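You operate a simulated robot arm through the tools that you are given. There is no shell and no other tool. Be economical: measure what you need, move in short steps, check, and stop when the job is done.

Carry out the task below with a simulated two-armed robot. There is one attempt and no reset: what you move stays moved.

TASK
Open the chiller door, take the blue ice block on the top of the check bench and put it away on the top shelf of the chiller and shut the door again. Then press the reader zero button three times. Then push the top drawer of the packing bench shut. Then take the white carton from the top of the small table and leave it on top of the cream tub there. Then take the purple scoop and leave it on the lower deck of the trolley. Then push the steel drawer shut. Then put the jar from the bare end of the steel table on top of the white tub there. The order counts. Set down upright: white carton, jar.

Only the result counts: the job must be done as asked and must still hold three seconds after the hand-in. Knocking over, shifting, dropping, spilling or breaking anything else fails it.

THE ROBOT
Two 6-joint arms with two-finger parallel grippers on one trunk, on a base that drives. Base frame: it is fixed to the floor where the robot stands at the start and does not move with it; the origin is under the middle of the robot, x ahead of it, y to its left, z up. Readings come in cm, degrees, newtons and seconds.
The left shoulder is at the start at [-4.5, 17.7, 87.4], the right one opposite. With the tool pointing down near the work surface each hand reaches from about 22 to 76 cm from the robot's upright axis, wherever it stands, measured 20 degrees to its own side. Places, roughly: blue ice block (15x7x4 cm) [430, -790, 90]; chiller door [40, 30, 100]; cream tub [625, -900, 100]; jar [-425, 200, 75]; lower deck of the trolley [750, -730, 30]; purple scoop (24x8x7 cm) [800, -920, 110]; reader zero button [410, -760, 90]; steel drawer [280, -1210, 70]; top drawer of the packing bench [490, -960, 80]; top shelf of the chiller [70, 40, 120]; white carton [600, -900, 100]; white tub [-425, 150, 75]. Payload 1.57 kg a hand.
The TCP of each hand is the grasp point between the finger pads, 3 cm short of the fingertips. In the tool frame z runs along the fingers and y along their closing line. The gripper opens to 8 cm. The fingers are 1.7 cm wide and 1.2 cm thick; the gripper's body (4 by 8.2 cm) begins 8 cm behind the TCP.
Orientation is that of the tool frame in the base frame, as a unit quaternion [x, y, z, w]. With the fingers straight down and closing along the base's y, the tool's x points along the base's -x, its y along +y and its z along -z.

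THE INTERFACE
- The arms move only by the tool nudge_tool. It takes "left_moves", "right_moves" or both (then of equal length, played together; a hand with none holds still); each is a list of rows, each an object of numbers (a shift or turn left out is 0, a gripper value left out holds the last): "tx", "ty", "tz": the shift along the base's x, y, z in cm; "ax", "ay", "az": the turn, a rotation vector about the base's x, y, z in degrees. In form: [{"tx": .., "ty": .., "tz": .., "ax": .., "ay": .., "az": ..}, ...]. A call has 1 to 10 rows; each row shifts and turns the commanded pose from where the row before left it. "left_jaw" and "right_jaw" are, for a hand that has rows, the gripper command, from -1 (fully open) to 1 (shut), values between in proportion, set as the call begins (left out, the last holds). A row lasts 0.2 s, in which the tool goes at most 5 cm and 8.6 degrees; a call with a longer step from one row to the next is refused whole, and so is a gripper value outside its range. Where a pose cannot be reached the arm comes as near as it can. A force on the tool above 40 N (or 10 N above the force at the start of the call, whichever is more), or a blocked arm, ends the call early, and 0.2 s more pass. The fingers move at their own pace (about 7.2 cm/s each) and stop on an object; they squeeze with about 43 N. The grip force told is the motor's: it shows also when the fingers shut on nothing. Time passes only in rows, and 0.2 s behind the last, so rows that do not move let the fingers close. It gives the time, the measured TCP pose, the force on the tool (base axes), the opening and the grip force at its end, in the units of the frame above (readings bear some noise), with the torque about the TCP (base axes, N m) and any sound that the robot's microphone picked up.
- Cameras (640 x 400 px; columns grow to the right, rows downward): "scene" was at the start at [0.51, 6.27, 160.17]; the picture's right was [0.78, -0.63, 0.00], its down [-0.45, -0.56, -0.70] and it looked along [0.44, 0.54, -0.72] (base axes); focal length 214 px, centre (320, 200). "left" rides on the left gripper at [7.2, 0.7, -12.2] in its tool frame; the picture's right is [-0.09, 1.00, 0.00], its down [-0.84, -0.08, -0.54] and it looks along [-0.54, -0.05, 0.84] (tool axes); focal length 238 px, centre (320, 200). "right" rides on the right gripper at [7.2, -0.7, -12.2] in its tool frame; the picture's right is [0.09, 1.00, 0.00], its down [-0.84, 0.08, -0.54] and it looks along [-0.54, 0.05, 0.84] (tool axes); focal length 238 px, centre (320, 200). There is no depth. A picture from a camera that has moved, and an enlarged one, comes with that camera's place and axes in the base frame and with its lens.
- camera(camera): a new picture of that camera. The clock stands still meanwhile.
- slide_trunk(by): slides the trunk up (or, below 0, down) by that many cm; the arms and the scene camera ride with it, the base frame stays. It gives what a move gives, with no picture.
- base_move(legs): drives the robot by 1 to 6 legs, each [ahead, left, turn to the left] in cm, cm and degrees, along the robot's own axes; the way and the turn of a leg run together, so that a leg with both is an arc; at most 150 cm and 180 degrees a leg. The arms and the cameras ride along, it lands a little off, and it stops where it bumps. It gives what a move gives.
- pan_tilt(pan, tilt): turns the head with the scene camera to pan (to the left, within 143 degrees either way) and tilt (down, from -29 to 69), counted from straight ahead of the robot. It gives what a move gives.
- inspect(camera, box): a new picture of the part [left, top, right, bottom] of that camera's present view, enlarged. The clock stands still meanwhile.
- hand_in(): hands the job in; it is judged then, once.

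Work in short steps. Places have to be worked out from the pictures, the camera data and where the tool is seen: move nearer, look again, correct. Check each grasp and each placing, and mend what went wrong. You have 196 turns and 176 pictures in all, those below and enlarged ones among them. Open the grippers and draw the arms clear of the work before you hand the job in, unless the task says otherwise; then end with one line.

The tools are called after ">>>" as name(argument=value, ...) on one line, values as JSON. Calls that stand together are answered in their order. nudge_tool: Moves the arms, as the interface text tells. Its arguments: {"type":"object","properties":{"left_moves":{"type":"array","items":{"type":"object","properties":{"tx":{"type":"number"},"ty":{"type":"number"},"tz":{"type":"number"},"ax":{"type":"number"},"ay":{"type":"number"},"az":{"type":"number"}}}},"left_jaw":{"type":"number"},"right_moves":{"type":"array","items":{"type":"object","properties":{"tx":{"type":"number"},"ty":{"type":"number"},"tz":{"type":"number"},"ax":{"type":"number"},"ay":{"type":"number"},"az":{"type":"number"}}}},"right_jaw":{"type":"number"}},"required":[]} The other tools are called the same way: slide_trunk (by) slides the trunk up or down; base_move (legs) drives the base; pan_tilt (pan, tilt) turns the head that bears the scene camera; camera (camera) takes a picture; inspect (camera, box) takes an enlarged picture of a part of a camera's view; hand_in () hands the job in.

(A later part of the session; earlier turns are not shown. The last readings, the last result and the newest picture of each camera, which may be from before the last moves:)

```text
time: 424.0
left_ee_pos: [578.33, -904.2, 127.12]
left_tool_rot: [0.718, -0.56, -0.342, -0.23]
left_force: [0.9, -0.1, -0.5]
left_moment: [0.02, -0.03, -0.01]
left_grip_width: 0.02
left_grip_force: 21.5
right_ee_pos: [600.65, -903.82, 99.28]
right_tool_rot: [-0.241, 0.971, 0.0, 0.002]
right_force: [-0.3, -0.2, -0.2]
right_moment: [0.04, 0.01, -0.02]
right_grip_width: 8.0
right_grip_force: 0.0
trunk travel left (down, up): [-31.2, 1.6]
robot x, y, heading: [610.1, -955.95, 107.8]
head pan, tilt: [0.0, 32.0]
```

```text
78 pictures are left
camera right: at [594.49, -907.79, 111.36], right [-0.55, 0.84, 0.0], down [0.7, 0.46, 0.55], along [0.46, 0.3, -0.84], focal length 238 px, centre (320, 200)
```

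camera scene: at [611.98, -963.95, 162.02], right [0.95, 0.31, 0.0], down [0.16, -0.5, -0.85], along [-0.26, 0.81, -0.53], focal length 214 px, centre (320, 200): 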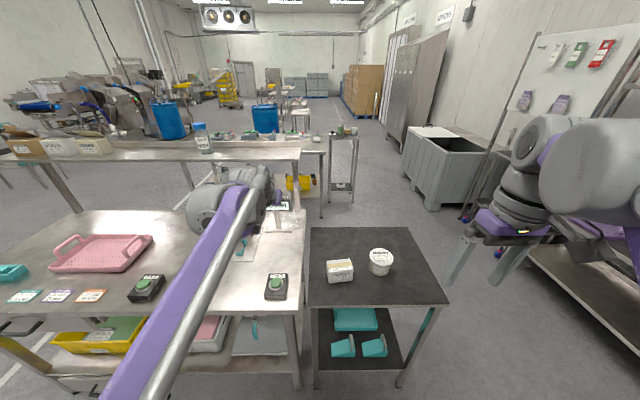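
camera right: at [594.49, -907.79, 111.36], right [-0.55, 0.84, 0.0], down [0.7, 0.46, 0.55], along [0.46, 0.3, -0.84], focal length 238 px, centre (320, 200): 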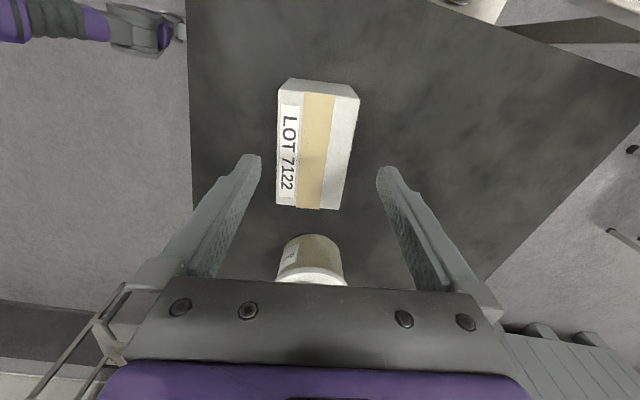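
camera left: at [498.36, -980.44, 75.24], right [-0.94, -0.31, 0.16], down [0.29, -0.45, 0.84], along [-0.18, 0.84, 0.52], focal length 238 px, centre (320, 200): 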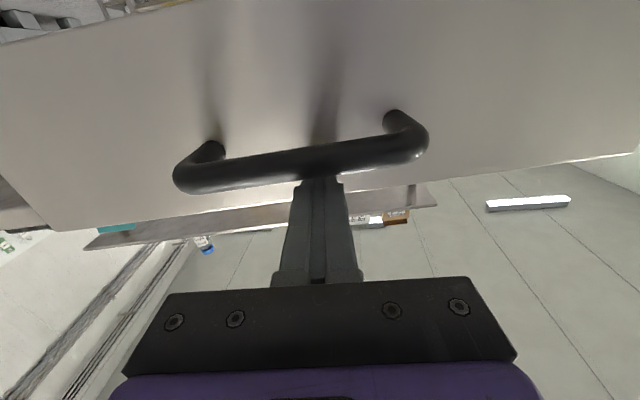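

>>> nudge_tool(right_moves=[{"tx": 0.6, "ty": -0.3, "tz": -3}, {"tz": -3}, {"tz": -2}, {"tz": -1.5}])

>>> camera(camera="right")

```text
time: 425.0
left_ee_pos: [578.42, -904.21, 127.06]
left_tool_rot: [0.717, -0.561, -0.342, -0.232]
left_force: [0.8, -0.3, -1.0]
left_moment: [0.01, 0.01, -0.02]
left_grip_width: 0.02
left_grip_force: 21.6
right_ee_pos: [601.27, -904.19, 89.6]
right_tool_rot: [-0.24, 0.971, 0.001, 0.002]
right_force: [-0.3, 0.2, -0.1]
right_moment: [-0.03, 0.01, 0.01]
right_grip_width: 8.01
right_grip_force: 0.0
trunk travel left (down, up): [-31.2, 1.6]
robot x, y, heading: [609.65, -955.89, 107.9]
head pan, tilt: [0.0, 32.0]
```

```text
77 pictures are left
camera right: at [595.08, -908.12, 101.8], right [-0.55, 0.84, 0.0], down [0.7, 0.46, 0.55], along [0.46, 0.3, -0.84], focal length 238 px, centre (320, 200)
```

right: 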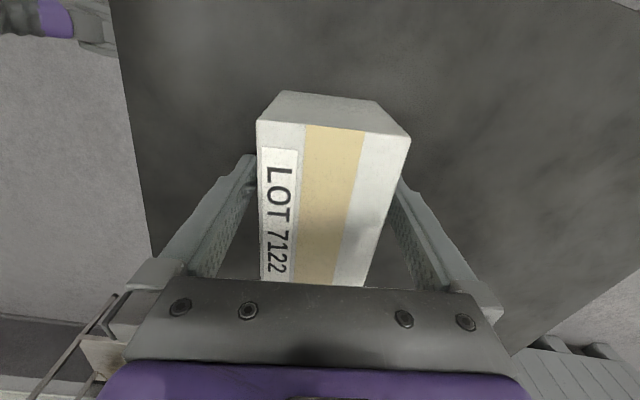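

Fingers straddle the carton. I lower 1 cm more, close, and lift a little.

>>> nudge_tool(right_moves=[{"tz": -0.8}, {}])

>>> nudge_tool(right_moves=[{}, {}, {}], right_jaw=1)

>>> nudge_tool(right_moves=[{"tz": 2}, {"tz": 3}, {"tz": 4}, {"tz": 4}])

>>> camera(camera="right")

>>> inspect(camera="scene", box=[280, 180, 480, 340])

```text
time: 425.6
left_ee_pos: [578.26, -904.33, 127.14]
left_tool_rot: [0.718, -0.56, -0.342, -0.231]
left_force: [0.6, -0.2, 0.7]
left_moment: [-0.02, 0.01, -0.01]
left_grip_width: 0.0
left_grip_force: 20.8
right_ee_pos: [601.08, -904.27, 89.03]
right_tool_rot: [-0.24, 0.971, 0.001, 0.002]
right_force: [0.4, 1.0, 14.0]
right_moment: [-0.58, -0.14, 0.05]
right_grip_width: 7.93
right_grip_force: 0.1
trunk travel left (down, up): [-31.2, 1.6]
robot x, y, heading: [609.75, -956.05, 108.0]
head pan, tilt: [0.0, 32.0]
```

```text
time: 426.4
left_ee_pos: [578.43, -904.36, 127.1]
left_tool_rot: [0.718, -0.561, -0.342, -0.231]
left_force: [-0.3, 0.2, 0.4]
left_moment: [0.01, -0.01, -0.02]
left_grip_width: 0.0
left_grip_force: 21.0
right_ee_pos: [601.26, -904.27, 88.95]
right_tool_rot: [-0.24, 0.971, 0.001, 0.002]
right_force: [2.0, -2.1, 18.7]
right_moment: [-0.74, -0.2, 0.03]
right_grip_width: 5.99
right_grip_force: 42.7
trunk travel left (down, up): [-31.2, 1.6]
robot x, y, heading: [609.63, -956.61, 107.7]
head pan, tilt: [0.0, 32.0]
```

```text
time: 427.4
left_ee_pos: [578.32, -904.2, 127.06]
left_tool_rot: [0.719, -0.56, -0.342, -0.23]
left_force: [0.1, -0.1, 0.0]
left_moment: [-0.02, -0.03, -0.01]
left_grip_width: 0.01
left_grip_force: 21.4
right_ee_pos: [601.37, -904.17, 101.95]
right_tool_rot: [-0.24, 0.971, 0.0, 0.001]
right_force: [-0.6, 0.1, -2.3]
right_moment: [-0.03, 0.04, 0.0]
right_grip_width: 6.01
right_grip_force: 42.8
trunk travel left (down, up): [-31.2, 1.6]
robot x, y, heading: [609.51, -956.04, 107.8]
head pan, tilt: [0.0, 32.0]
```

```text
76 pictures are left
camera right: at [595.27, -908.16, 114.02], right [-0.55, 0.84, 0.0], down [0.7, 0.46, 0.55], along [0.46, 0.3, -0.84], focal length 238 px, centre (320, 200)
```

right: 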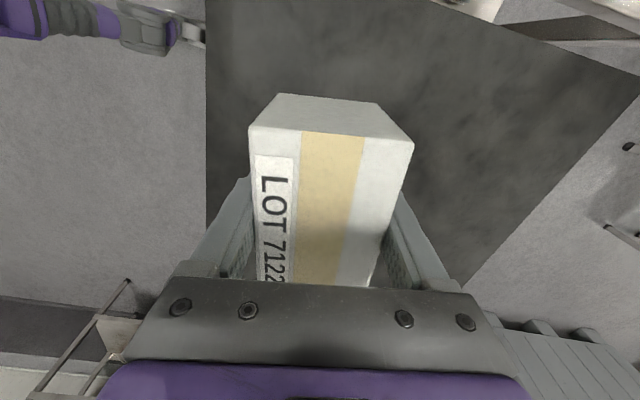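

```text
2.50 times, centred on (380, 260) of scene
camera zoom: at [608.05, -951.73, 162.03], right [0.95, 0.31, 0.0], down [0.16, -0.5, -0.85], along [-0.26, 0.81, -0.53], focal length 536 px, centre (170, 50)
```

zoom: 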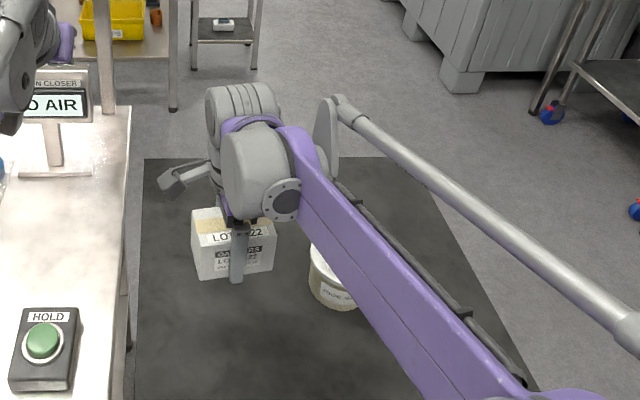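

Carton held; its underside is ~3 cm below the TCP and the tabletop is at z≈86. The tub's lid centre is ~(616.6, −895.6), top z≈94. I move over it at a safe height.

>>> nudge_tool(right_moves=[{"tz": 4}, {"tx": 3.7, "ty": 2.1}, {"tx": 3.7, "ty": 2.1}, {"tx": 3.7, "ty": 2.1}, {"tx": 3.7, "ty": 2.1}, {}])

>>> inspect(camera="scene", box=[280, 180, 480, 340])

>>> camera(camera="right")

```text
time: 428.8
left_ee_pos: [578.17, -904.17, 127.02]
left_tool_rot: [0.718, -0.561, -0.341, -0.23]
left_force: [0.8, -0.2, 0.0]
left_moment: [-0.02, 0.01, 0.05]
left_grip_width: 0.0
left_grip_force: 21.8
right_ee_pos: [616.0, -895.93, 105.94]
right_tool_rot: [-0.24, 0.971, 0.001, 0.002]
right_force: [-0.2, 0.0, -2.1]
right_moment: [-0.01, 0.02, 0.0]
right_grip_width: 5.97
right_grip_force: 42.8
trunk travel left (down, up): [-31.2, 1.6]
robot x, y, heading: [609.82, -956.16, 107.9]
head pan, tilt: [0.0, 32.0]
```

```text
2.50 times, centred on (380, 260) of scene
camera zoom: at [607.97, -951.73, 162.03], right [0.95, 0.31, 0.0], down [0.16, -0.5, -0.85], along [-0.26, 0.81, -0.53], focal length 536 px, centre (170, 50)
```

zoom: 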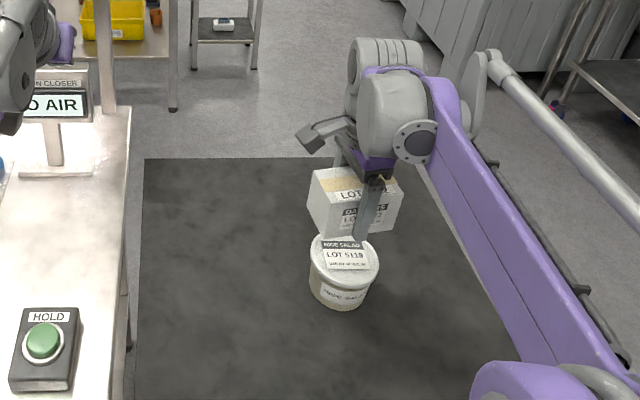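

```text
73 pictures are left
camera right: at [609.84, -899.88, 117.96], right [-0.55, 0.84, 0.0], down [0.7, 0.46, 0.55], along [0.46, 0.3, -0.84], focal length 238 px, centre (320, 200)
```

right: 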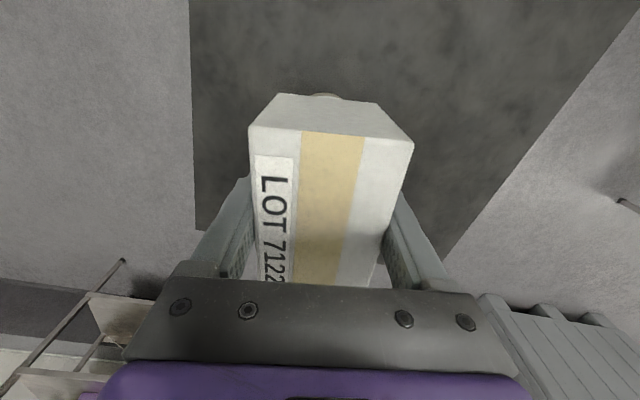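

Nearly centred over the lid. I nudge by (0.6, 0.4) and lower, watching for contact.

>>> nudge_tool(right_moves=[{"tx": 0.6, "ty": 0.4}, {"tz": -3}, {"tz": -2.5}, {"tz": -1}, {"tz": -0.5}])

>>> nudge_tool(right_moves=[{"tz": -0.5}, {"tz": -0.4}, {"tz": -0.4}])

>>> inspect(camera="scene", box=[280, 180, 480, 340])

```text
time: 430.0
left_ee_pos: [578.36, -904.22, 127.02]
left_tool_rot: [0.718, -0.56, -0.343, -0.23]
left_force: [0.3, 0.6, 0.2]
left_moment: [-0.02, 0.02, 0.0]
left_grip_width: 0.01
left_grip_force: 20.9
right_ee_pos: [616.62, -895.31, 98.9]
right_tool_rot: [-0.241, 0.971, 0.0, 0.002]
right_force: [0.5, -0.9, -2.8]
right_moment: [-0.02, 0.02, 0.01]
right_grip_width: 5.96
right_grip_force: 43.1
trunk travel left (down, up): [-31.2, 1.6]
robot x, y, heading: [609.65, -956.29, 107.9]
head pan, tilt: [0.0, 32.0]
```

```text
time: 430.8
left_ee_pos: [578.23, -904.15, 127.12]
left_tool_rot: [0.718, -0.56, -0.342, -0.231]
left_force: [0.1, -0.3, -0.6]
left_moment: [0.03, 0.02, -0.03]
left_grip_width: 0.03
left_grip_force: 21.0
right_ee_pos: [616.66, -895.42, 97.6]
right_tool_rot: [-0.24, 0.971, 0.0, 0.001]
right_force: [0.2, 0.6, -2.5]
right_moment: [-0.01, 0.0, 0.01]
right_grip_width: 5.97
right_grip_force: 43.2
trunk travel left (down, up): [-31.2, 1.6]
robot x, y, heading: [609.12, -956.24, 107.8]
head pan, tilt: [0.0, 32.0]
```

```text
2.50 times, centred on (380, 260) of scene
camera zoom: at [608.04, -951.67, 162.03], right [0.95, 0.31, 0.0], down [0.16, -0.5, -0.85], along [-0.26, 0.81, -0.53], focal length 536 px, centre (170, 50)
```

zoom: 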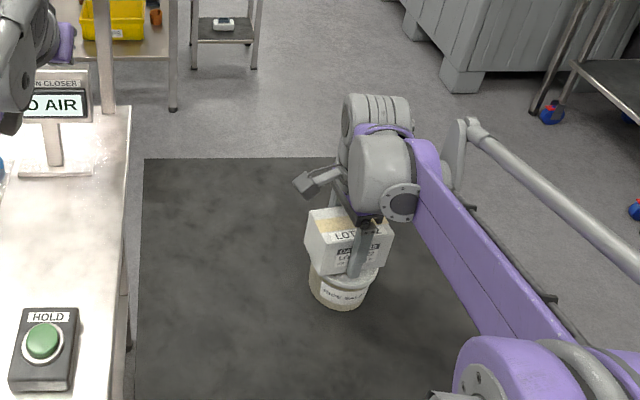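

>>> nudge_tool(right_moves=[{"tz": -0.3}, {"tz": -0.3}, {"tz": -0.3}])

>>> nudge_tool(right_moves=[{"tz": -0.3}, {"tz": -0.3}])

```text
time: 431.6
left_ee_pos: [578.39, -904.11, 127.12]
left_tool_rot: [0.718, -0.56, -0.342, -0.231]
left_force: [-0.7, 0.8, 0.8]
left_moment: [0.02, 0.04, -0.05]
left_grip_width: 0.0
left_grip_force: 21.0
right_ee_pos: [616.65, -895.48, 96.73]
right_tool_rot: [-0.24, 0.971, 0.0, 0.002]
right_force: [-0.6, 0.6, -2.6]
right_moment: [0.02, 0.02, 0.01]
right_grip_width: 6.0
right_grip_force: 43.0
trunk travel left (down, up): [-31.2, 1.6]
robot x, y, heading: [609.77, -955.97, 107.7]
head pan, tilt: [0.0, 32.0]
```

```text
time: 432.4
left_ee_pos: [578.25, -904.35, 127.25]
left_tool_rot: [0.718, -0.561, -0.342, -0.231]
left_force: [0.5, 1.6, 1.1]
left_moment: [0.01, -0.01, 0.01]
left_grip_width: 0.0
left_grip_force: 21.6
right_ee_pos: [616.59, -895.45, 96.43]
right_tool_rot: [-0.24, 0.971, 0.004, 0.003]
right_force: [-0.9, 4.2, 29.3]
right_moment: [-0.58, -0.01, -0.02]
right_grip_width: 5.97
right_grip_force: 43.4
trunk travel left (down, up): [-31.2, 1.6]
robot x, y, heading: [609.68, -956.65, 107.7]
head pan, tilt: [0.0, 32.0]
stopped in row 2 (right hand): the force on the tool passed its limit at 42 N (the readings are from after the stop); the commanded pose is now the measured one
```

Contact. I relieve slightly and release.

>>> nudge_tool(right_moves=[{"tz": 0.25}, {}])

>>> nudge_tool(right_moves=[{}, {}, {}], right_jaw=-1)

>>> camera(camera="right")

```text
time: 433.0
left_ee_pos: [578.3, -904.32, 127.08]
left_tool_rot: [0.718, -0.56, -0.343, -0.23]
left_force: [0.1, 0.1, -0.7]
left_moment: [-0.03, 0.02, -0.01]
left_grip_width: 0.01
left_grip_force: 21.3
right_ee_pos: [616.67, -895.43, 96.59]
right_tool_rot: [-0.239, 0.971, 0.002, 0.002]
right_force: [-1.8, 1.2, 10.9]
right_moment: [-0.38, 0.26, -0.07]
right_grip_width: 5.96
right_grip_force: 42.1
trunk travel left (down, up): [-31.2, 1.6]
robot x, y, heading: [609.67, -956.35, 107.8]
head pan, tilt: [0.0, 32.0]
```

```text
time: 433.8
left_ee_pos: [578.34, -904.15, 127.08]
left_tool_rot: [0.718, -0.56, -0.343, -0.231]
left_force: [-0.1, -0.5, -0.7]
left_moment: [0.01, -0.02, 0.03]
left_grip_width: 0.02
left_grip_force: 20.9
right_ee_pos: [616.6, -895.38, 96.57]
right_tool_rot: [-0.239, 0.971, 0.001, 0.002]
right_force: [-0.1, -0.9, 0.8]
right_moment: [-0.03, -0.07, -0.05]
right_grip_width: 7.79
right_grip_force: 0.1
trunk travel left (down, up): [-31.2, 1.6]
robot x, y, heading: [609.73, -956.22, 107.8]
head pan, tilt: [0.0, 32.0]
```

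```text
71 pictures are left
camera right: at [610.48, -899.33, 108.64], right [-0.55, 0.84, 0.0], down [0.7, 0.46, 0.55], along [0.46, 0.3, -0.84], focal length 238 px, centre (320, 200)
```

right: 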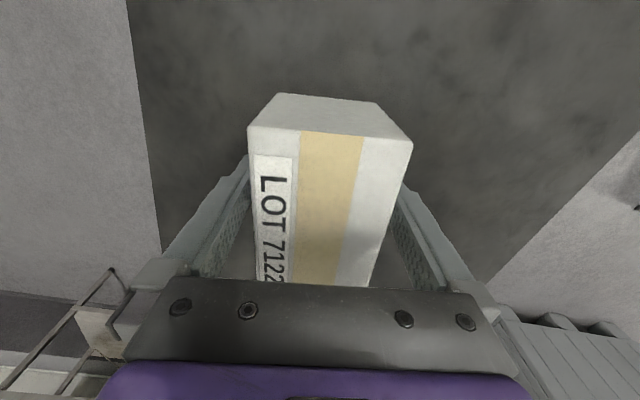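

Released; I lift the hand straight up and verify.

>>> nudge_tool(right_moves=[{}, {"tz": 1}, {"tz": 2}, {"tz": 3}, {"tz": 4}, {"tz": 4}, {"tz": 4}])

>>> base_move(legs=[[-35, 0, 0]])

>>> inspect(camera="scene", box=[260, 150, 500, 310])

```text
time: 435.4
left_ee_pos: [578.29, -904.12, 127.18]
left_tool_rot: [0.718, -0.56, -0.342, -0.23]
left_force: [-0.3, 0.6, 0.0]
left_moment: [0.03, -0.01, 0.03]
left_grip_width: 0.0
left_grip_force: 21.1
right_ee_pos: [616.62, -895.32, 114.6]
right_tool_rot: [-0.239, 0.971, 0.001, 0.002]
right_force: [0.5, -0.1, 0.1]
right_moment: [-0.01, 0.0, 0.01]
right_grip_width: 7.99
right_grip_force: 0.0
trunk travel left (down, up): [-31.2, 1.6]
robot x, y, heading: [609.96, -956.18, 108.0]
head pan, tilt: [0.0, 32.0]
```

```text
time: 437.7
left_ee_pos: [588.98, -937.09, 127.07]
left_tool_rot: [0.717, -0.561, -0.342, -0.232]
left_force: [-0.7, -0.2, -0.4]
left_moment: [0.01, 0.0, -0.01]
left_grip_width: 0.0
left_grip_force: 21.2
right_ee_pos: [627.09, -928.18, 114.67]
right_tool_rot: [-0.24, 0.971, 0.001, 0.003]
right_force: [0.3, 0.3, -0.6]
right_moment: [0.02, 0.02, 0.04]
right_grip_width: 7.98
right_grip_force: 0.2
trunk travel left (down, up): [-31.2, 1.6]
robot x, y, heading: [620.34, -989.14, 107.9]
head pan, tilt: [0.0, 32.0]
```

```text
2.50 times, centred on (380, 230) of scene
camera zoom: at [618.63, -984.58, 162.04], right [0.95, 0.31, 0.0], down [0.16, -0.5, -0.85], along [-0.26, 0.81, -0.53], focal length 536 px, centre (170, 125)
```

zoom: 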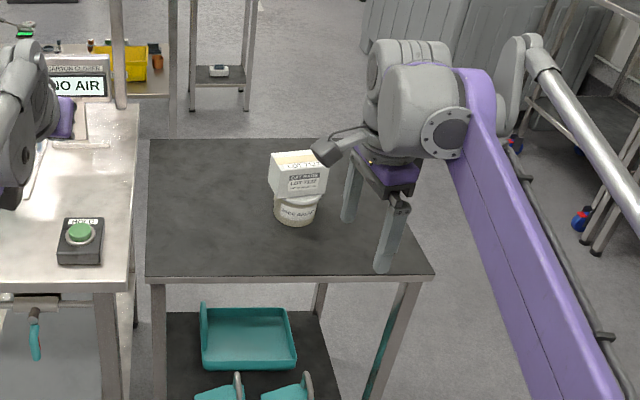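

The carton stands on the cream tub. Now I look for the purple scoop and the trolley.

>>> pan_tilt(pan=-50, tilt=22)

>>> camera(camera="scene")

>>> inspect(camera="scene", box=[160, 90, 400, 240])

```text
time: 438.8
left_ee_pos: [589.03, -937.14, 127.14]
left_tool_rot: [0.717, -0.561, -0.342, -0.232]
left_force: [-0.4, 0.5, 0.1]
left_moment: [0.0, -0.01, 0.03]
left_grip_width: 0.0
left_grip_force: 21.1
right_ee_pos: [627.18, -928.32, 114.57]
right_tool_rot: [-0.24, 0.971, 0.002, 0.003]
right_force: [-0.7, 0.0, 0.2]
right_moment: [0.02, 0.02, -0.01]
right_grip_width: 7.98
right_grip_force: 0.0
trunk travel left (down, up): [-31.2, 1.6]
robot x, y, heading: [620.36, -988.73, 107.5]
head pan, tilt: [-50.0, 22.0]
```

```text
69 pictures are left
camera scene: at [626.32, -985.3, 163.62], right [0.85, -0.53, 0.0], down [-0.2, -0.32, -0.93], along [0.49, 0.79, -0.37], focal length 214 px, centre (320, 200)
```

scene: 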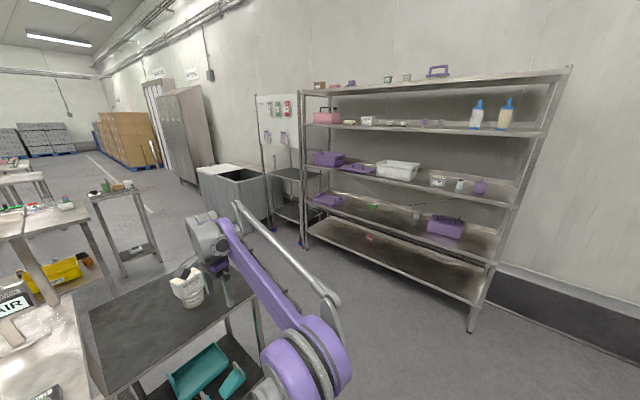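

```text
2.67 times, centred on (280, 165) of scene
camera zoom: at [626.32, -985.3, 163.62], right [0.85, -0.53, 0.0], down [-0.2, -0.32, -0.93], along [0.49, 0.79, -0.37], focal length 572 px, centre (427, 293)
```

zoom: 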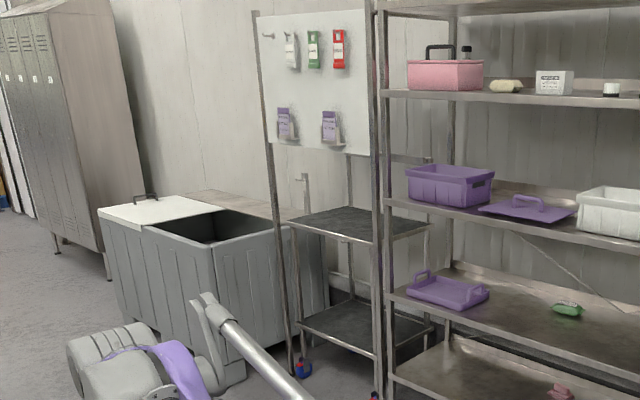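

The trolley is the black-decked cart at the rack's left end; the scoop should be the purple item at the right on the rack's shelf. I zoom in.

>>> inspect(camera="scene", box=[420, 150, 540, 250])

```text
4.00 times, centred on (480, 200) of scene
camera zoom: at [626.32, -985.3, 163.62], right [0.85, -0.53, 0.0], down [-0.2, -0.32, -0.93], along [0.49, 0.79, -0.37], focal length 858 px, centre (-320, 200)
```

zoom: 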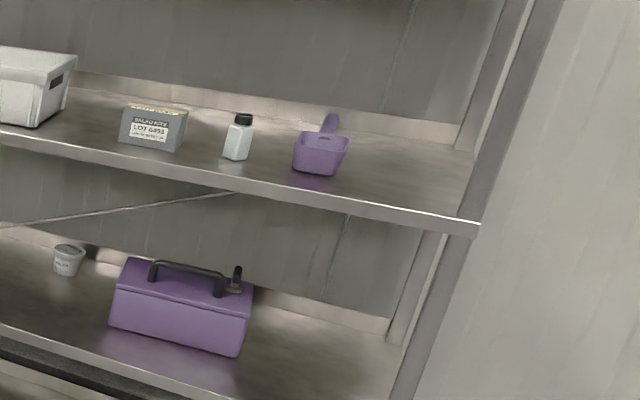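

The scoop sits with its bowl toward me and its handle toward the wall, on a shelf at z≈111 with ~40 cm headroom; the rack faces me at heading 18°. I turn to face it and approach.

>>> base_move(legs=[[0, 0, -89.2], [95, 18, 0]])

>>> pan_tilt(pan=-12, tilt=25)

>>> camera(camera="scene")

>>> camera(camera="right")

```text
time: 447.6
left_ee_pos: [756.09, -910.42, 127.0]
left_tool_rot: [-0.115, 0.904, 0.08, 0.405]
left_force: [-0.7, 0.1, 0.6]
left_moment: [0.0, -0.01, -0.01]
left_grip_width: 0.0
left_grip_force: 21.4
right_ee_pos: [765.17, -948.59, 114.55]
right_tool_rot: [0.514, 0.858, -0.001, 0.003]
right_force: [0.0, -0.3, -0.4]
right_moment: [0.0, 0.05, 0.01]
right_grip_width: 8.0
right_grip_force: 0.0
trunk travel left (down, up): [-31.2, 1.6]
robot x, y, heading: [704.48, -942.11, 18.5]
head pan, tilt: [-50.0, 22.0]
```

```text
time: 448.7
left_ee_pos: [755.84, -910.56, 127.07]
left_tool_rot: [-0.114, 0.904, 0.08, 0.405]
left_force: [0.8, 0.0, -0.5]
left_moment: [-0.01, 0.0, -0.02]
left_grip_width: 0.02
left_grip_force: 21.4
right_ee_pos: [765.2, -948.58, 114.57]
right_tool_rot: [0.514, 0.858, -0.001, 0.002]
right_force: [0.3, 0.7, -0.9]
right_moment: [0.04, 0.02, 0.03]
right_grip_width: 8.01
right_grip_force: 0.0
trunk travel left (down, up): [-31.2, 1.6]
robot x, y, heading: [704.34, -942.04, 18.2]
head pan, tilt: [-12.0, 25.0]
```

```text
66 pictures are left
camera scene: at [709.17, -942.62, 163.14], right [0.11, -0.99, 0.0], down [-0.42, -0.05, -0.91], along [0.9, 0.1, -0.42], focal length 214 px, centre (320, 200)
```

scene: 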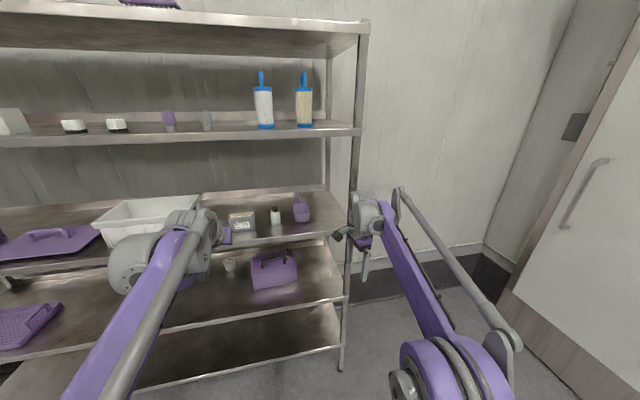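

```text
65 pictures are left
camera right: at [761.08, -942.56, 126.71], right [0.83, 0.55, 0.0], down [0.46, -0.7, 0.55], along [0.3, -0.46, -0.84], focal length 238 px, centre (320, 200)
```

right: 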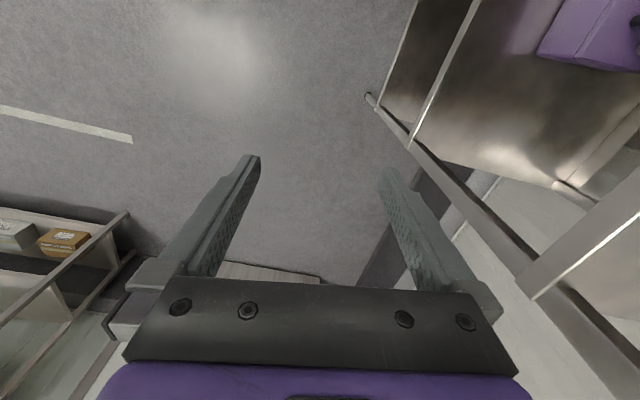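

I reorient the right hand: yaw it to face the rack, raise it, and pitch it 45° forward, lined up with the scoop.

>>> nudge_tool(right_moves=[{"az": 8}, {"az": 8}, {"az": 8}, {"az": 8, "tz": 2}, {"az": 8, "tz": 2}, {"az": 8, "tz": 2}, {"az": 8, "tz": 2}, {"az": 8, "tz": 2}, {"az": 8, "tz": 2}, {"az": 8}])

>>> nudge_tool(right_moves=[{"ax": 2.36, "ay": -7.1, "tx": -1, "ty": 2.5}, {"ax": 2.36, "ay": -7.1, "tx": -1, "ty": 2.5}, {"ax": 2.36, "ay": -7.1, "tx": -1, "ty": 2.5}, {"ax": 2.36, "ay": -7.1, "tx": -0.8, "ty": 2}, {"ax": 2.36, "ay": -7.1, "ty": 1}, {"ax": 2.36, "ay": -7.1}])

>>> camera(camera="right")

>>> camera(camera="scene")

```text
time: 450.9
left_ee_pos: [756.15, -910.34, 127.05]
left_tool_rot: [-0.115, 0.904, 0.081, 0.404]
left_force: [-0.7, 0.3, 0.7]
left_moment: [-0.01, 0.0, -0.01]
left_grip_width: 0.0
left_grip_force: 21.3
right_ee_pos: [764.38, -948.86, 124.81]
right_tool_rot: [-0.124, 0.992, 0.002, 0.002]
right_force: [-0.1, 1.0, -0.8]
right_moment: [0.0, 0.05, 0.01]
right_grip_width: 7.98
right_grip_force: 0.1
right hand out of reach, approached as far as the arm can: row 8, 9
trunk travel left (down, up): [-31.2, 1.6]
robot x, y, heading: [704.16, -942.55, 18.5]
head pan, tilt: [-12.0, 25.0]
```

```text
time: 452.3
left_ee_pos: [755.86, -910.41, 127.14]
left_tool_rot: [-0.115, 0.904, 0.08, 0.405]
left_force: [0.4, 0.6, -0.2]
left_moment: [0.0, 0.01, 0.0]
left_grip_width: 0.0
left_grip_force: 21.6
right_ee_pos: [760.43, -938.28, 124.87]
right_tool_rot: [-0.115, 0.916, 0.077, 0.378]
right_force: [-0.1, -0.2, -0.4]
right_moment: [-0.03, 0.01, -0.02]
right_grip_width: 7.98
right_grip_force: 0.1
trunk travel left (down, up): [-31.2, 1.6]
robot x, y, heading: [704.32, -942.04, 18.5]
head pan, tilt: [-12.0, 25.0]
```

```text
64 pictures are left
camera right: at [747.42, -942.83, 128.22], right [-0.33, 0.94, -0.01], down [0.19, 0.08, 0.98], along [0.93, 0.32, -0.2], focal length 238 px, centre (320, 200)
```

right: 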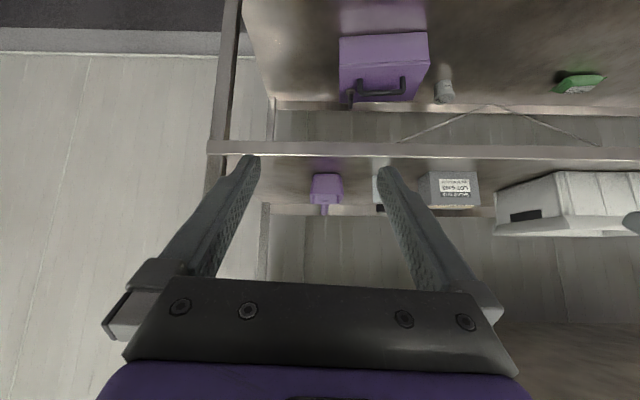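

```text
63 pictures are left
camera scene: at [709.07, -942.66, 163.14], right [0.11, -0.99, 0.0], down [-0.42, -0.05, -0.91], along [0.9, 0.1, -0.42], focal length 214 px, centre (320, 200)
```

scene: 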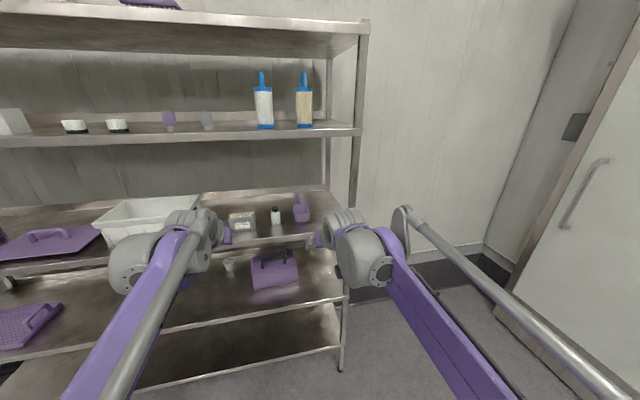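

The scoop's bowl starts ~19 cm behind the shelf edge (z≈108). I pull the left hand back, lower the right slightly, and drive 28 cm closer.

>>> nudge_tool(left_moves=[{"tx": -3.8, "ty": -1.25}, {"tx": -3.8, "ty": -1.25}, {"tx": -3.8, "ty": -1.25}, {"tx": -3.8, "ty": -1.25}, {"tx": -3.8, "ty": -1.25}, {"tx": -3.8, "ty": -1.25}], right_moves=[{"tz": -1}, {"tz": -1}, {"tz": -1}, {}, {}, {}])

>>> base_move(legs=[[28, 0, 0]])

>>> camera(camera="right")

>>> camera(camera="scene")

```text
time: 453.7
left_ee_pos: [732.98, -918.04, 127.06]
left_tool_rot: [-0.114, 0.903, 0.08, 0.406]
left_force: [-0.1, -0.2, 0.3]
left_moment: [0.0, 0.01, 0.01]
left_grip_width: 0.0
left_grip_force: 21.6
right_ee_pos: [760.48, -938.23, 121.84]
right_tool_rot: [-0.115, 0.916, 0.077, 0.377]
right_force: [-0.7, 0.3, -0.3]
right_moment: [0.03, -0.02, 0.0]
right_grip_width: 8.01
right_grip_force: 0.0
trunk travel left (down, up): [-31.2, 1.6]
robot x, y, heading: [704.12, -941.84, 18.2]
head pan, tilt: [-12.0, 25.0]
```

```text
time: 455.6
left_ee_pos: [759.63, -909.32, 126.95]
left_tool_rot: [-0.114, 0.904, 0.08, 0.405]
left_force: [0.3, 0.2, -0.4]
left_moment: [-0.04, -0.02, -0.01]
left_grip_width: 0.0
left_grip_force: 21.2
right_ee_pos: [786.88, -929.54, 121.84]
right_tool_rot: [-0.114, 0.916, 0.076, 0.377]
right_force: [-0.7, -0.3, -0.1]
right_moment: [0.03, 0.02, -0.03]
right_grip_width: 7.99
right_grip_force: 0.0
trunk travel left (down, up): [-31.2, 1.6]
robot x, y, heading: [730.77, -933.2, 18.3]
head pan, tilt: [-12.0, 25.0]
```

```text
62 pictures are left
camera right: at [773.95, -934.07, 125.23], right [-0.33, 0.94, -0.01], down [0.19, 0.08, 0.98], along [0.92, 0.32, -0.21], focal length 238 px, centre (320, 200)
```

right: 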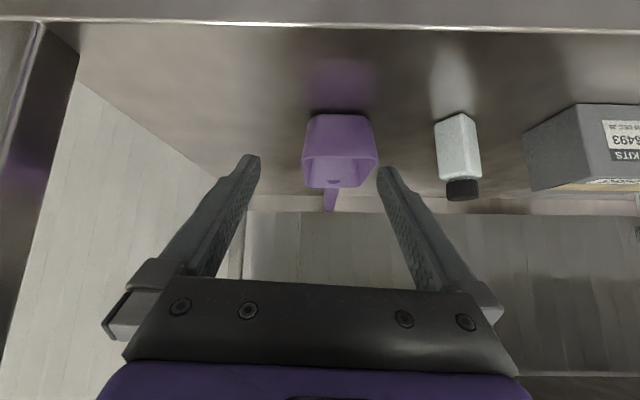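

```text
61 pictures are left
camera scene: at [735.58, -933.91, 163.12], right [0.11, -0.99, 0.0], down [-0.42, -0.05, -0.91], along [0.9, 0.1, -0.42], focal length 214 px, centre (320, 200)
```

scene: 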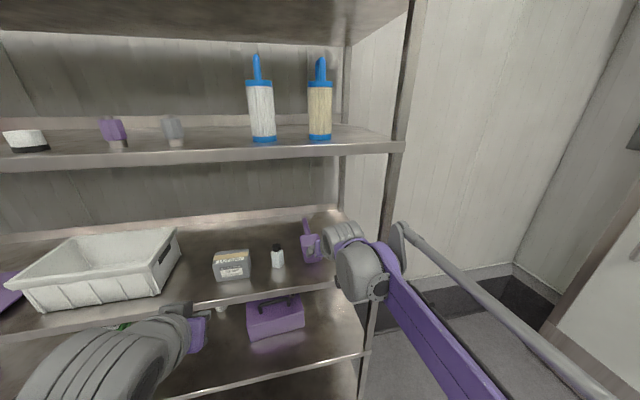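

The bowl's front is ~10 cm ahead; the rim is about 8 cm wide, too wide to span. I'll pinch its right side wall: one finger inside, one outside. I shift right 2 cm and forward 6 cm, then look.

>>> nudge_tool(right_moves=[{"tx": 0.6, "ty": -1.8}, {"tx": 2.85, "ty": 0.95}, {"tx": 2.85, "ty": 0.95}, {}])

>>> camera(camera="right")

>>> inspect(camera="scene", box=[230, 190, 400, 310])

```text
time: 456.6
left_ee_pos: [759.61, -909.24, 127.11]
left_tool_rot: [-0.114, 0.904, 0.08, 0.404]
left_force: [-0.3, -0.1, 0.5]
left_moment: [0.04, -0.02, -0.03]
left_grip_width: 0.02
left_grip_force: 21.4
right_ee_pos: [793.16, -929.58, 121.94]
right_tool_rot: [-0.114, 0.916, 0.076, 0.377]
right_force: [-0.1, -0.4, -0.7]
right_moment: [0.01, -0.01, 0.01]
right_grip_width: 8.02
right_grip_force: 0.0
trunk travel left (down, up): [-31.2, 1.6]
robot x, y, heading: [730.96, -933.62, 18.1]
head pan, tilt: [-12.0, 25.0]
```

```text
60 pictures are left
camera right: at [780.14, -934.02, 125.36], right [-0.33, 0.94, -0.01], down [0.19, 0.08, 0.98], along [0.92, 0.32, -0.21], focal length 238 px, centre (320, 200)
```

right: 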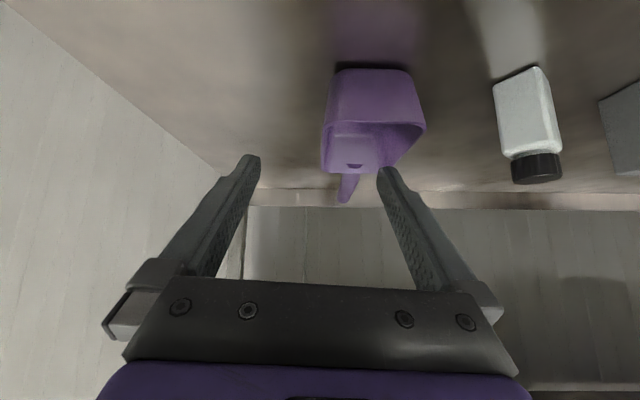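

```text
3.33 times, centred on (315, 250) of scene
camera zoom: at [735.52, -933.93, 163.14], right [0.11, -0.99, 0.0], down [-0.42, -0.05, -0.91], along [0.9, 0.1, -0.42], focal length 715 px, centre (337, 33)
```

zoom: 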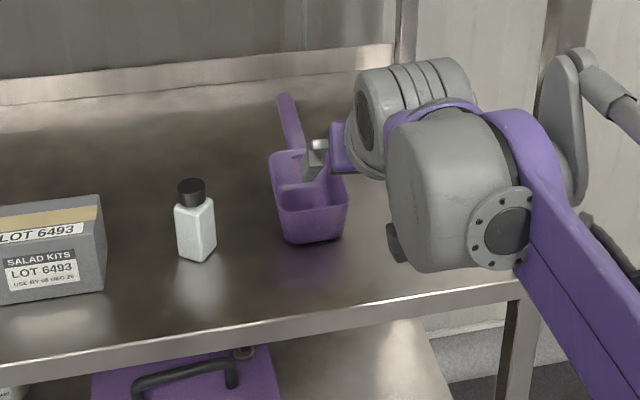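

The right wall is exactly on the hand's centre plane; rim z≈117, shelf≈111.5. I move forward 6 cm, then straight down.

>>> nudge_tool(right_moves=[{"tx": 2.85, "ty": 0.95}, {"tx": 2.85, "ty": 0.95}, {"tz": -2}, {"tz": -2}])

>>> camera(camera="right")

>>> inspect(camera="scene", box=[270, 200, 370, 280])

```text
time: 457.6
left_ee_pos: [759.8, -909.2, 127.11]
left_tool_rot: [-0.114, 0.904, 0.079, 0.405]
left_force: [-0.7, 0.7, -0.5]
left_moment: [0.04, -0.02, -0.02]
left_grip_width: 0.02
left_grip_force: 21.8
right_ee_pos: [798.95, -927.56, 117.95]
right_tool_rot: [-0.114, 0.916, 0.076, 0.376]
right_force: [-0.3, 0.6, 0.7]
right_moment: [-0.01, -0.01, -0.01]
right_grip_width: 8.0
right_grip_force: 0.0
trunk travel left (down, up): [-31.2, 1.6]
robot x, y, heading: [730.73, -933.51, 18.1]
head pan, tilt: [-12.0, 25.0]
```

```text
58 pictures are left
camera right: at [785.94, -932.04, 121.25], right [-0.33, 0.94, -0.01], down [0.19, 0.08, 0.98], along [0.92, 0.32, -0.21], focal length 238 px, centre (320, 200)
```

right: 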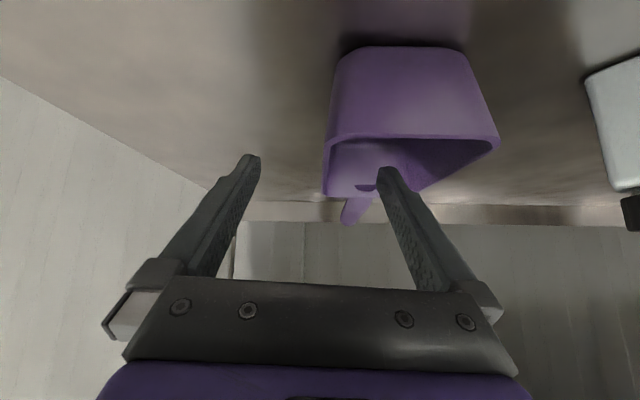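

```text
5.00 times, centred on (320, 240) of scene
camera zoom: at [735.68, -933.88, 163.14], right [0.11, -0.99, 0.0], down [-0.42, -0.05, -0.91], along [0.9, 0.1, -0.42], focal length 1072 px, centre (320, 0)
```

zoom: 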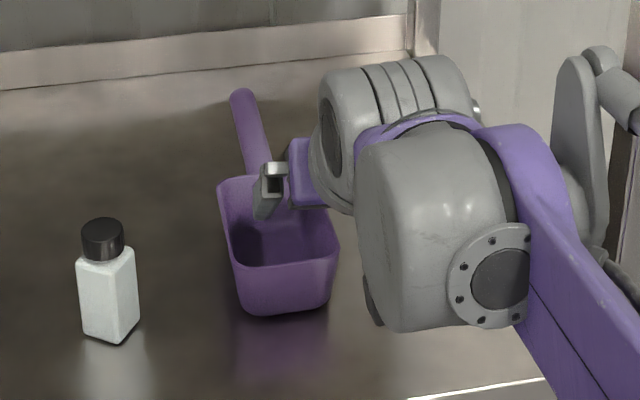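

The left finger is entering the bowl and the right finger is outside. I go down 2.5 cm more and close.

>>> nudge_tool(right_moves=[{"tz": -1.3}, {"tz": -1.1}])

>>> nudge_tool(right_moves=[{}, {}, {}, {}], right_jaw=1)

>>> camera(camera="right")

```text
time: 458.2
left_ee_pos: [759.65, -909.23, 127.09]
left_tool_rot: [-0.114, 0.904, 0.08, 0.405]
left_force: [-0.5, -0.3, -0.5]
left_moment: [-0.01, 0.02, 0.01]
left_grip_width: 0.01
left_grip_force: 21.1
right_ee_pos: [798.95, -927.57, 115.58]
right_tool_rot: [-0.113, 0.916, 0.076, 0.377]
right_force: [0.2, -0.3, -0.1]
right_moment: [-0.01, 0.01, 0.0]
right_grip_width: 8.0
right_grip_force: 0.1
trunk travel left (down, up): [-31.2, 1.6]
robot x, y, heading: [730.75, -933.47, 18.2]
head pan, tilt: [-12.0, 25.0]
```

```text
time: 459.2
left_ee_pos: [759.59, -909.23, 127.04]
left_tool_rot: [-0.114, 0.904, 0.079, 0.405]
left_force: [-0.4, 0.6, -0.4]
left_moment: [-0.02, -0.02, 0.02]
left_grip_width: 0.0
left_grip_force: 21.9
right_ee_pos: [799.04, -927.6, 115.49]
right_tool_rot: [-0.113, 0.916, 0.076, 0.379]
right_force: [3.3, -0.2, 6.0]
right_moment: [0.56, -0.37, -0.19]
right_grip_width: 0.32
right_grip_force: 24.1
trunk travel left (down, up): [-31.2, 1.6]
robot x, y, heading: [730.61, -933.66, 18.1]
head pan, tilt: [-12.0, 25.0]
```

```text
56 pictures are left
camera right: at [785.98, -932.06, 118.92], right [-0.33, 0.94, -0.01], down [0.19, 0.08, 0.98], along [0.93, 0.32, -0.21], focal length 238 px, centre (320, 200)
```

right: 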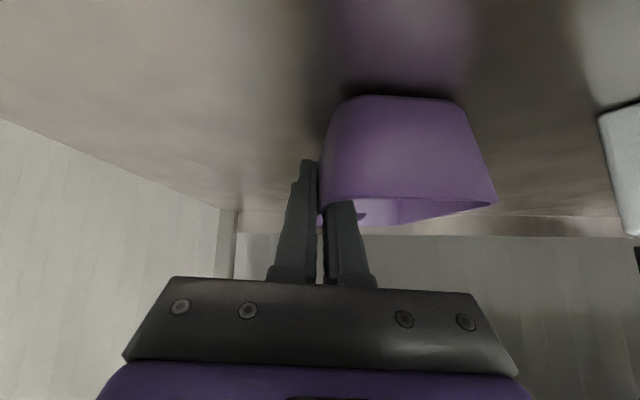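

The fingers hold the wall (0.3 cm). I lift gently and check.

>>> nudge_tool(right_moves=[{"tz": 1}, {"tz": 1.5}, {"tz": 2}])

>>> inspect(camera="scene", box=[250, 180, 390, 290])

```text
time: 460.0
left_ee_pos: [759.74, -909.26, 126.95]
left_tool_rot: [-0.115, 0.903, 0.08, 0.406]
left_force: [0.1, -0.1, -0.1]
left_moment: [0.05, 0.0, 0.03]
left_grip_width: 0.01
left_grip_force: 21.3
right_ee_pos: [799.01, -927.52, 119.99]
right_tool_rot: [-0.114, 0.916, 0.076, 0.377]
right_force: [0.2, -0.3, -1.8]
right_moment: [-0.03, 0.04, -0.01]
right_grip_width: 0.24
right_grip_force: 23.8
trunk travel left (down, up): [-31.2, 1.6]
robot x, y, heading: [730.86, -933.51, 18.2]
head pan, tilt: [-12.0, 25.0]
```

```text
3.64 times, centred on (320, 235) of scene
camera zoom: at [735.64, -933.88, 163.14], right [0.11, -0.99, 0.0], down [-0.42, -0.05, -0.91], along [0.9, 0.1, -0.42], focal length 780 px, centre (320, 73)
```

zoom: 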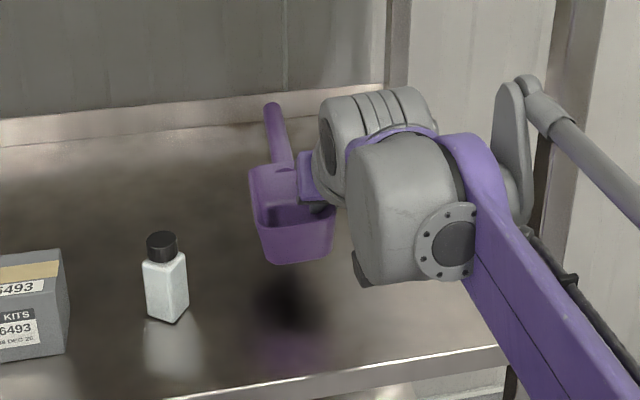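

Held. I raise a bit and back straight out of the rack, then look toward the trolley.

>>> nudge_tool(right_moves=[{"tz": 1.5}, {"tz": 1.5}])

>>> base_move(legs=[[-70, 0, 0]])

>>> pan_tilt(pan=50, tilt=30)

>>> camera(camera="scene")

>>> camera(camera="right")

```text
time: 460.6
left_ee_pos: [759.73, -909.3, 127.01]
left_tool_rot: [-0.114, 0.904, 0.08, 0.405]
left_force: [0.1, -0.2, -0.5]
left_moment: [-0.06, 0.02, 0.01]
left_grip_width: 0.0
left_grip_force: 21.9
right_ee_pos: [799.11, -927.55, 122.99]
right_tool_rot: [-0.115, 0.916, 0.076, 0.377]
right_force: [-0.1, 0.3, -1.4]
right_moment: [-0.05, 0.01, -0.01]
right_grip_width: 0.26
right_grip_force: 24.2
trunk travel left (down, up): [-31.2, 1.6]
robot x, y, heading: [730.91, -933.9, 18.1]
head pan, tilt: [-12.0, 25.0]
```

```text
time: 464.5
left_ee_pos: [693.49, -931.05, 127.09]
left_tool_rot: [-0.114, 0.903, 0.08, 0.405]
left_force: [-0.8, 0.3, -0.3]
left_moment: [0.01, 0.01, -0.02]
left_grip_width: 0.0
left_grip_force: 21.3
right_ee_pos: [732.8, -949.45, 123.04]
right_tool_rot: [-0.114, 0.916, 0.076, 0.377]
right_force: [0.0, -0.6, -1.3]
right_moment: [-0.06, -0.02, 0.0]
right_grip_width: 0.25
right_grip_force: 24.0
trunk travel left (down, up): [-31.2, 1.6]
robot x, y, heading: [664.36, -954.89, 18.4]
head pan, tilt: [-12.0, 25.0]
```

```text
time: 465.8
left_ee_pos: [693.47, -931.15, 127.11]
left_tool_rot: [-0.115, 0.903, 0.081, 0.405]
left_force: [0.1, 0.5, 0.0]
left_moment: [-0.02, -0.01, 0.01]
left_grip_width: 0.0
left_grip_force: 21.6
right_ee_pos: [732.86, -949.44, 123.02]
right_tool_rot: [-0.114, 0.916, 0.076, 0.377]
right_force: [0.0, 0.1, -1.1]
right_moment: [-0.06, 0.03, 0.01]
right_grip_width: 0.28
right_grip_force: 24.2
trunk travel left (down, up): [-31.2, 1.6]
robot x, y, heading: [664.5, -955.32, 18.4]
head pan, tilt: [50.0, 30.0]
```

```text
54 pictures are left
camera scene: at [663.61, -948.32, 162.34], right [0.93, -0.37, 0.0], down [-0.19, -0.46, -0.87], along [0.32, 0.8, -0.5], focal length 214 px, centre (320, 200)
```

scene: 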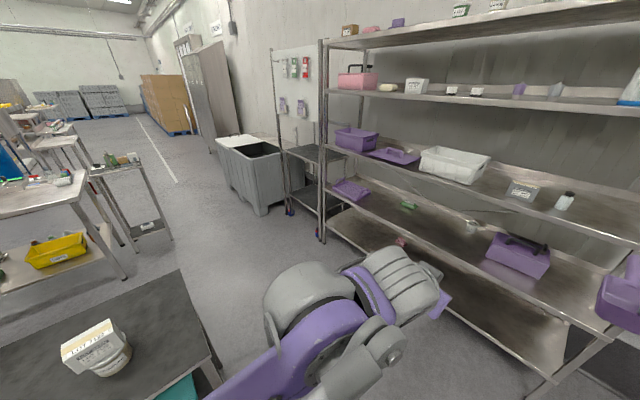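

```text
53 pictures are left
camera right: at [719.78, -953.89, 126.36], right [-0.33, 0.94, -0.01], down [0.19, 0.08, 0.98], along [0.92, 0.32, -0.21], focal length 238 px, centre (320, 200)
```

right: 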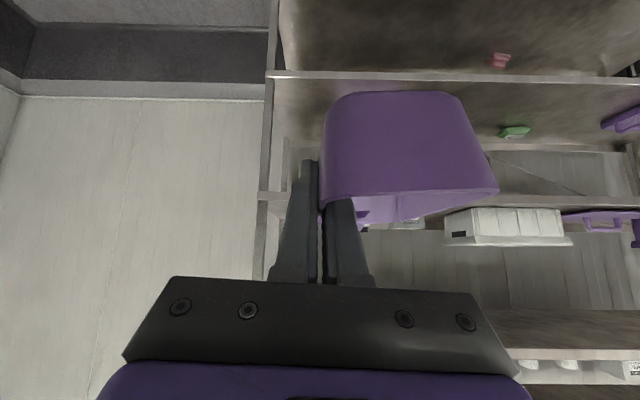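

Trolley front is at d≈455 between the bin and the rack. I retract the right hand, then go forward 43 cm and left along the aisle between the table and the rack.

>>> nudge_tool(right_moves=[{"tx": -3.8, "ty": -1.26}, {"tx": -3.8, "ty": -1.26}, {"tx": -3.8, "ty": -1.26}, {"tx": -3.8, "ty": -1.26}, {"tx": -3.8, "ty": -1.26}, {"tx": -3.8, "ty": -1.26}])

>>> base_move(legs=[[42, 0, 0], [0, 100, 0], [0, 90, 0]])

>>> pan_tilt(pan=0, tilt=40)

>>> camera(camera="scene")

```text
time: 467.2
left_ee_pos: [693.29, -931.17, 126.95]
left_tool_rot: [-0.115, 0.903, 0.081, 0.405]
left_force: [-0.4, -0.2, -0.5]
left_moment: [-0.01, 0.0, 0.02]
left_grip_width: 0.0
left_grip_force: 21.0
right_ee_pos: [709.78, -957.07, 122.91]
right_tool_rot: [-0.114, 0.916, 0.076, 0.377]
right_force: [-0.1, 0.6, -1.1]
right_moment: [-0.01, 0.03, -0.01]
right_grip_width: 0.27
right_grip_force: 24.2
trunk travel left (down, up): [-31.2, 1.6]
robot x, y, heading: [664.57, -955.08, 18.3]
head pan, tilt: [50.0, 30.0]
```

```text
time: 486.3
left_ee_pos: [675.04, -737.84, 127.18]
left_tool_rot: [-0.11, 0.904, 0.079, 0.405]
left_force: [0.1, -0.6, 0.3]
left_moment: [0.0, 0.01, -0.01]
left_grip_width: 0.01
left_grip_force: 21.6
right_ee_pos: [691.39, -763.81, 122.86]
right_tool_rot: [-0.11, 0.917, 0.074, 0.376]
right_force: [-0.1, 0.9, -0.6]
right_moment: [-0.03, 0.01, -0.01]
right_grip_width: 0.26
right_grip_force: 23.9
trunk travel left (down, up): [-31.2, 1.6]
robot x, y, heading: [645.71, -761.88, 17.7]
head pan, tilt: [50.0, 30.0]
```

```text
time: 487.5
left_ee_pos: [675.09, -737.72, 127.1]
left_tool_rot: [-0.109, 0.904, 0.077, 0.406]
left_force: [0.1, 0.2, 0.4]
left_moment: [0.0, -0.01, -0.02]
left_grip_width: 0.02
left_grip_force: 21.7
right_ee_pos: [691.4, -763.76, 122.92]
right_tool_rot: [-0.11, 0.917, 0.075, 0.377]
right_force: [-0.1, 0.2, -1.0]
right_moment: [-0.05, 0.02, 0.01]
right_grip_width: 0.25
right_grip_force: 24.2
trunk travel left (down, up): [-31.2, 1.6]
robot x, y, heading: [645.83, -761.8, 17.8]
head pan, tilt: [0.0, 40.0]
```

```text
52 pictures are left
camera scene: at [649.73, -760.49, 160.81], right [0.3, -0.95, 0.0], down [-0.61, -0.2, -0.77], along [0.73, 0.23, -0.64], focal length 214 px, centre (320, 200)
```

scene: 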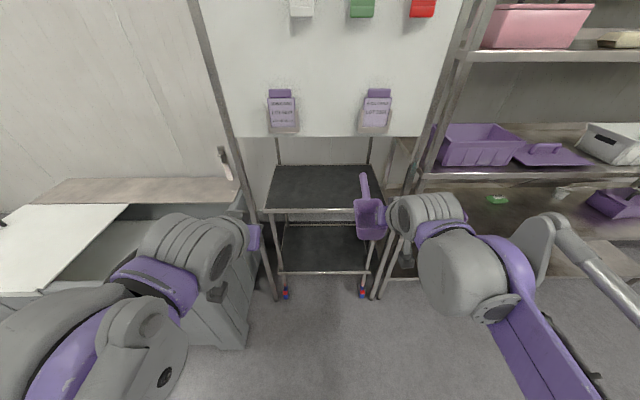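

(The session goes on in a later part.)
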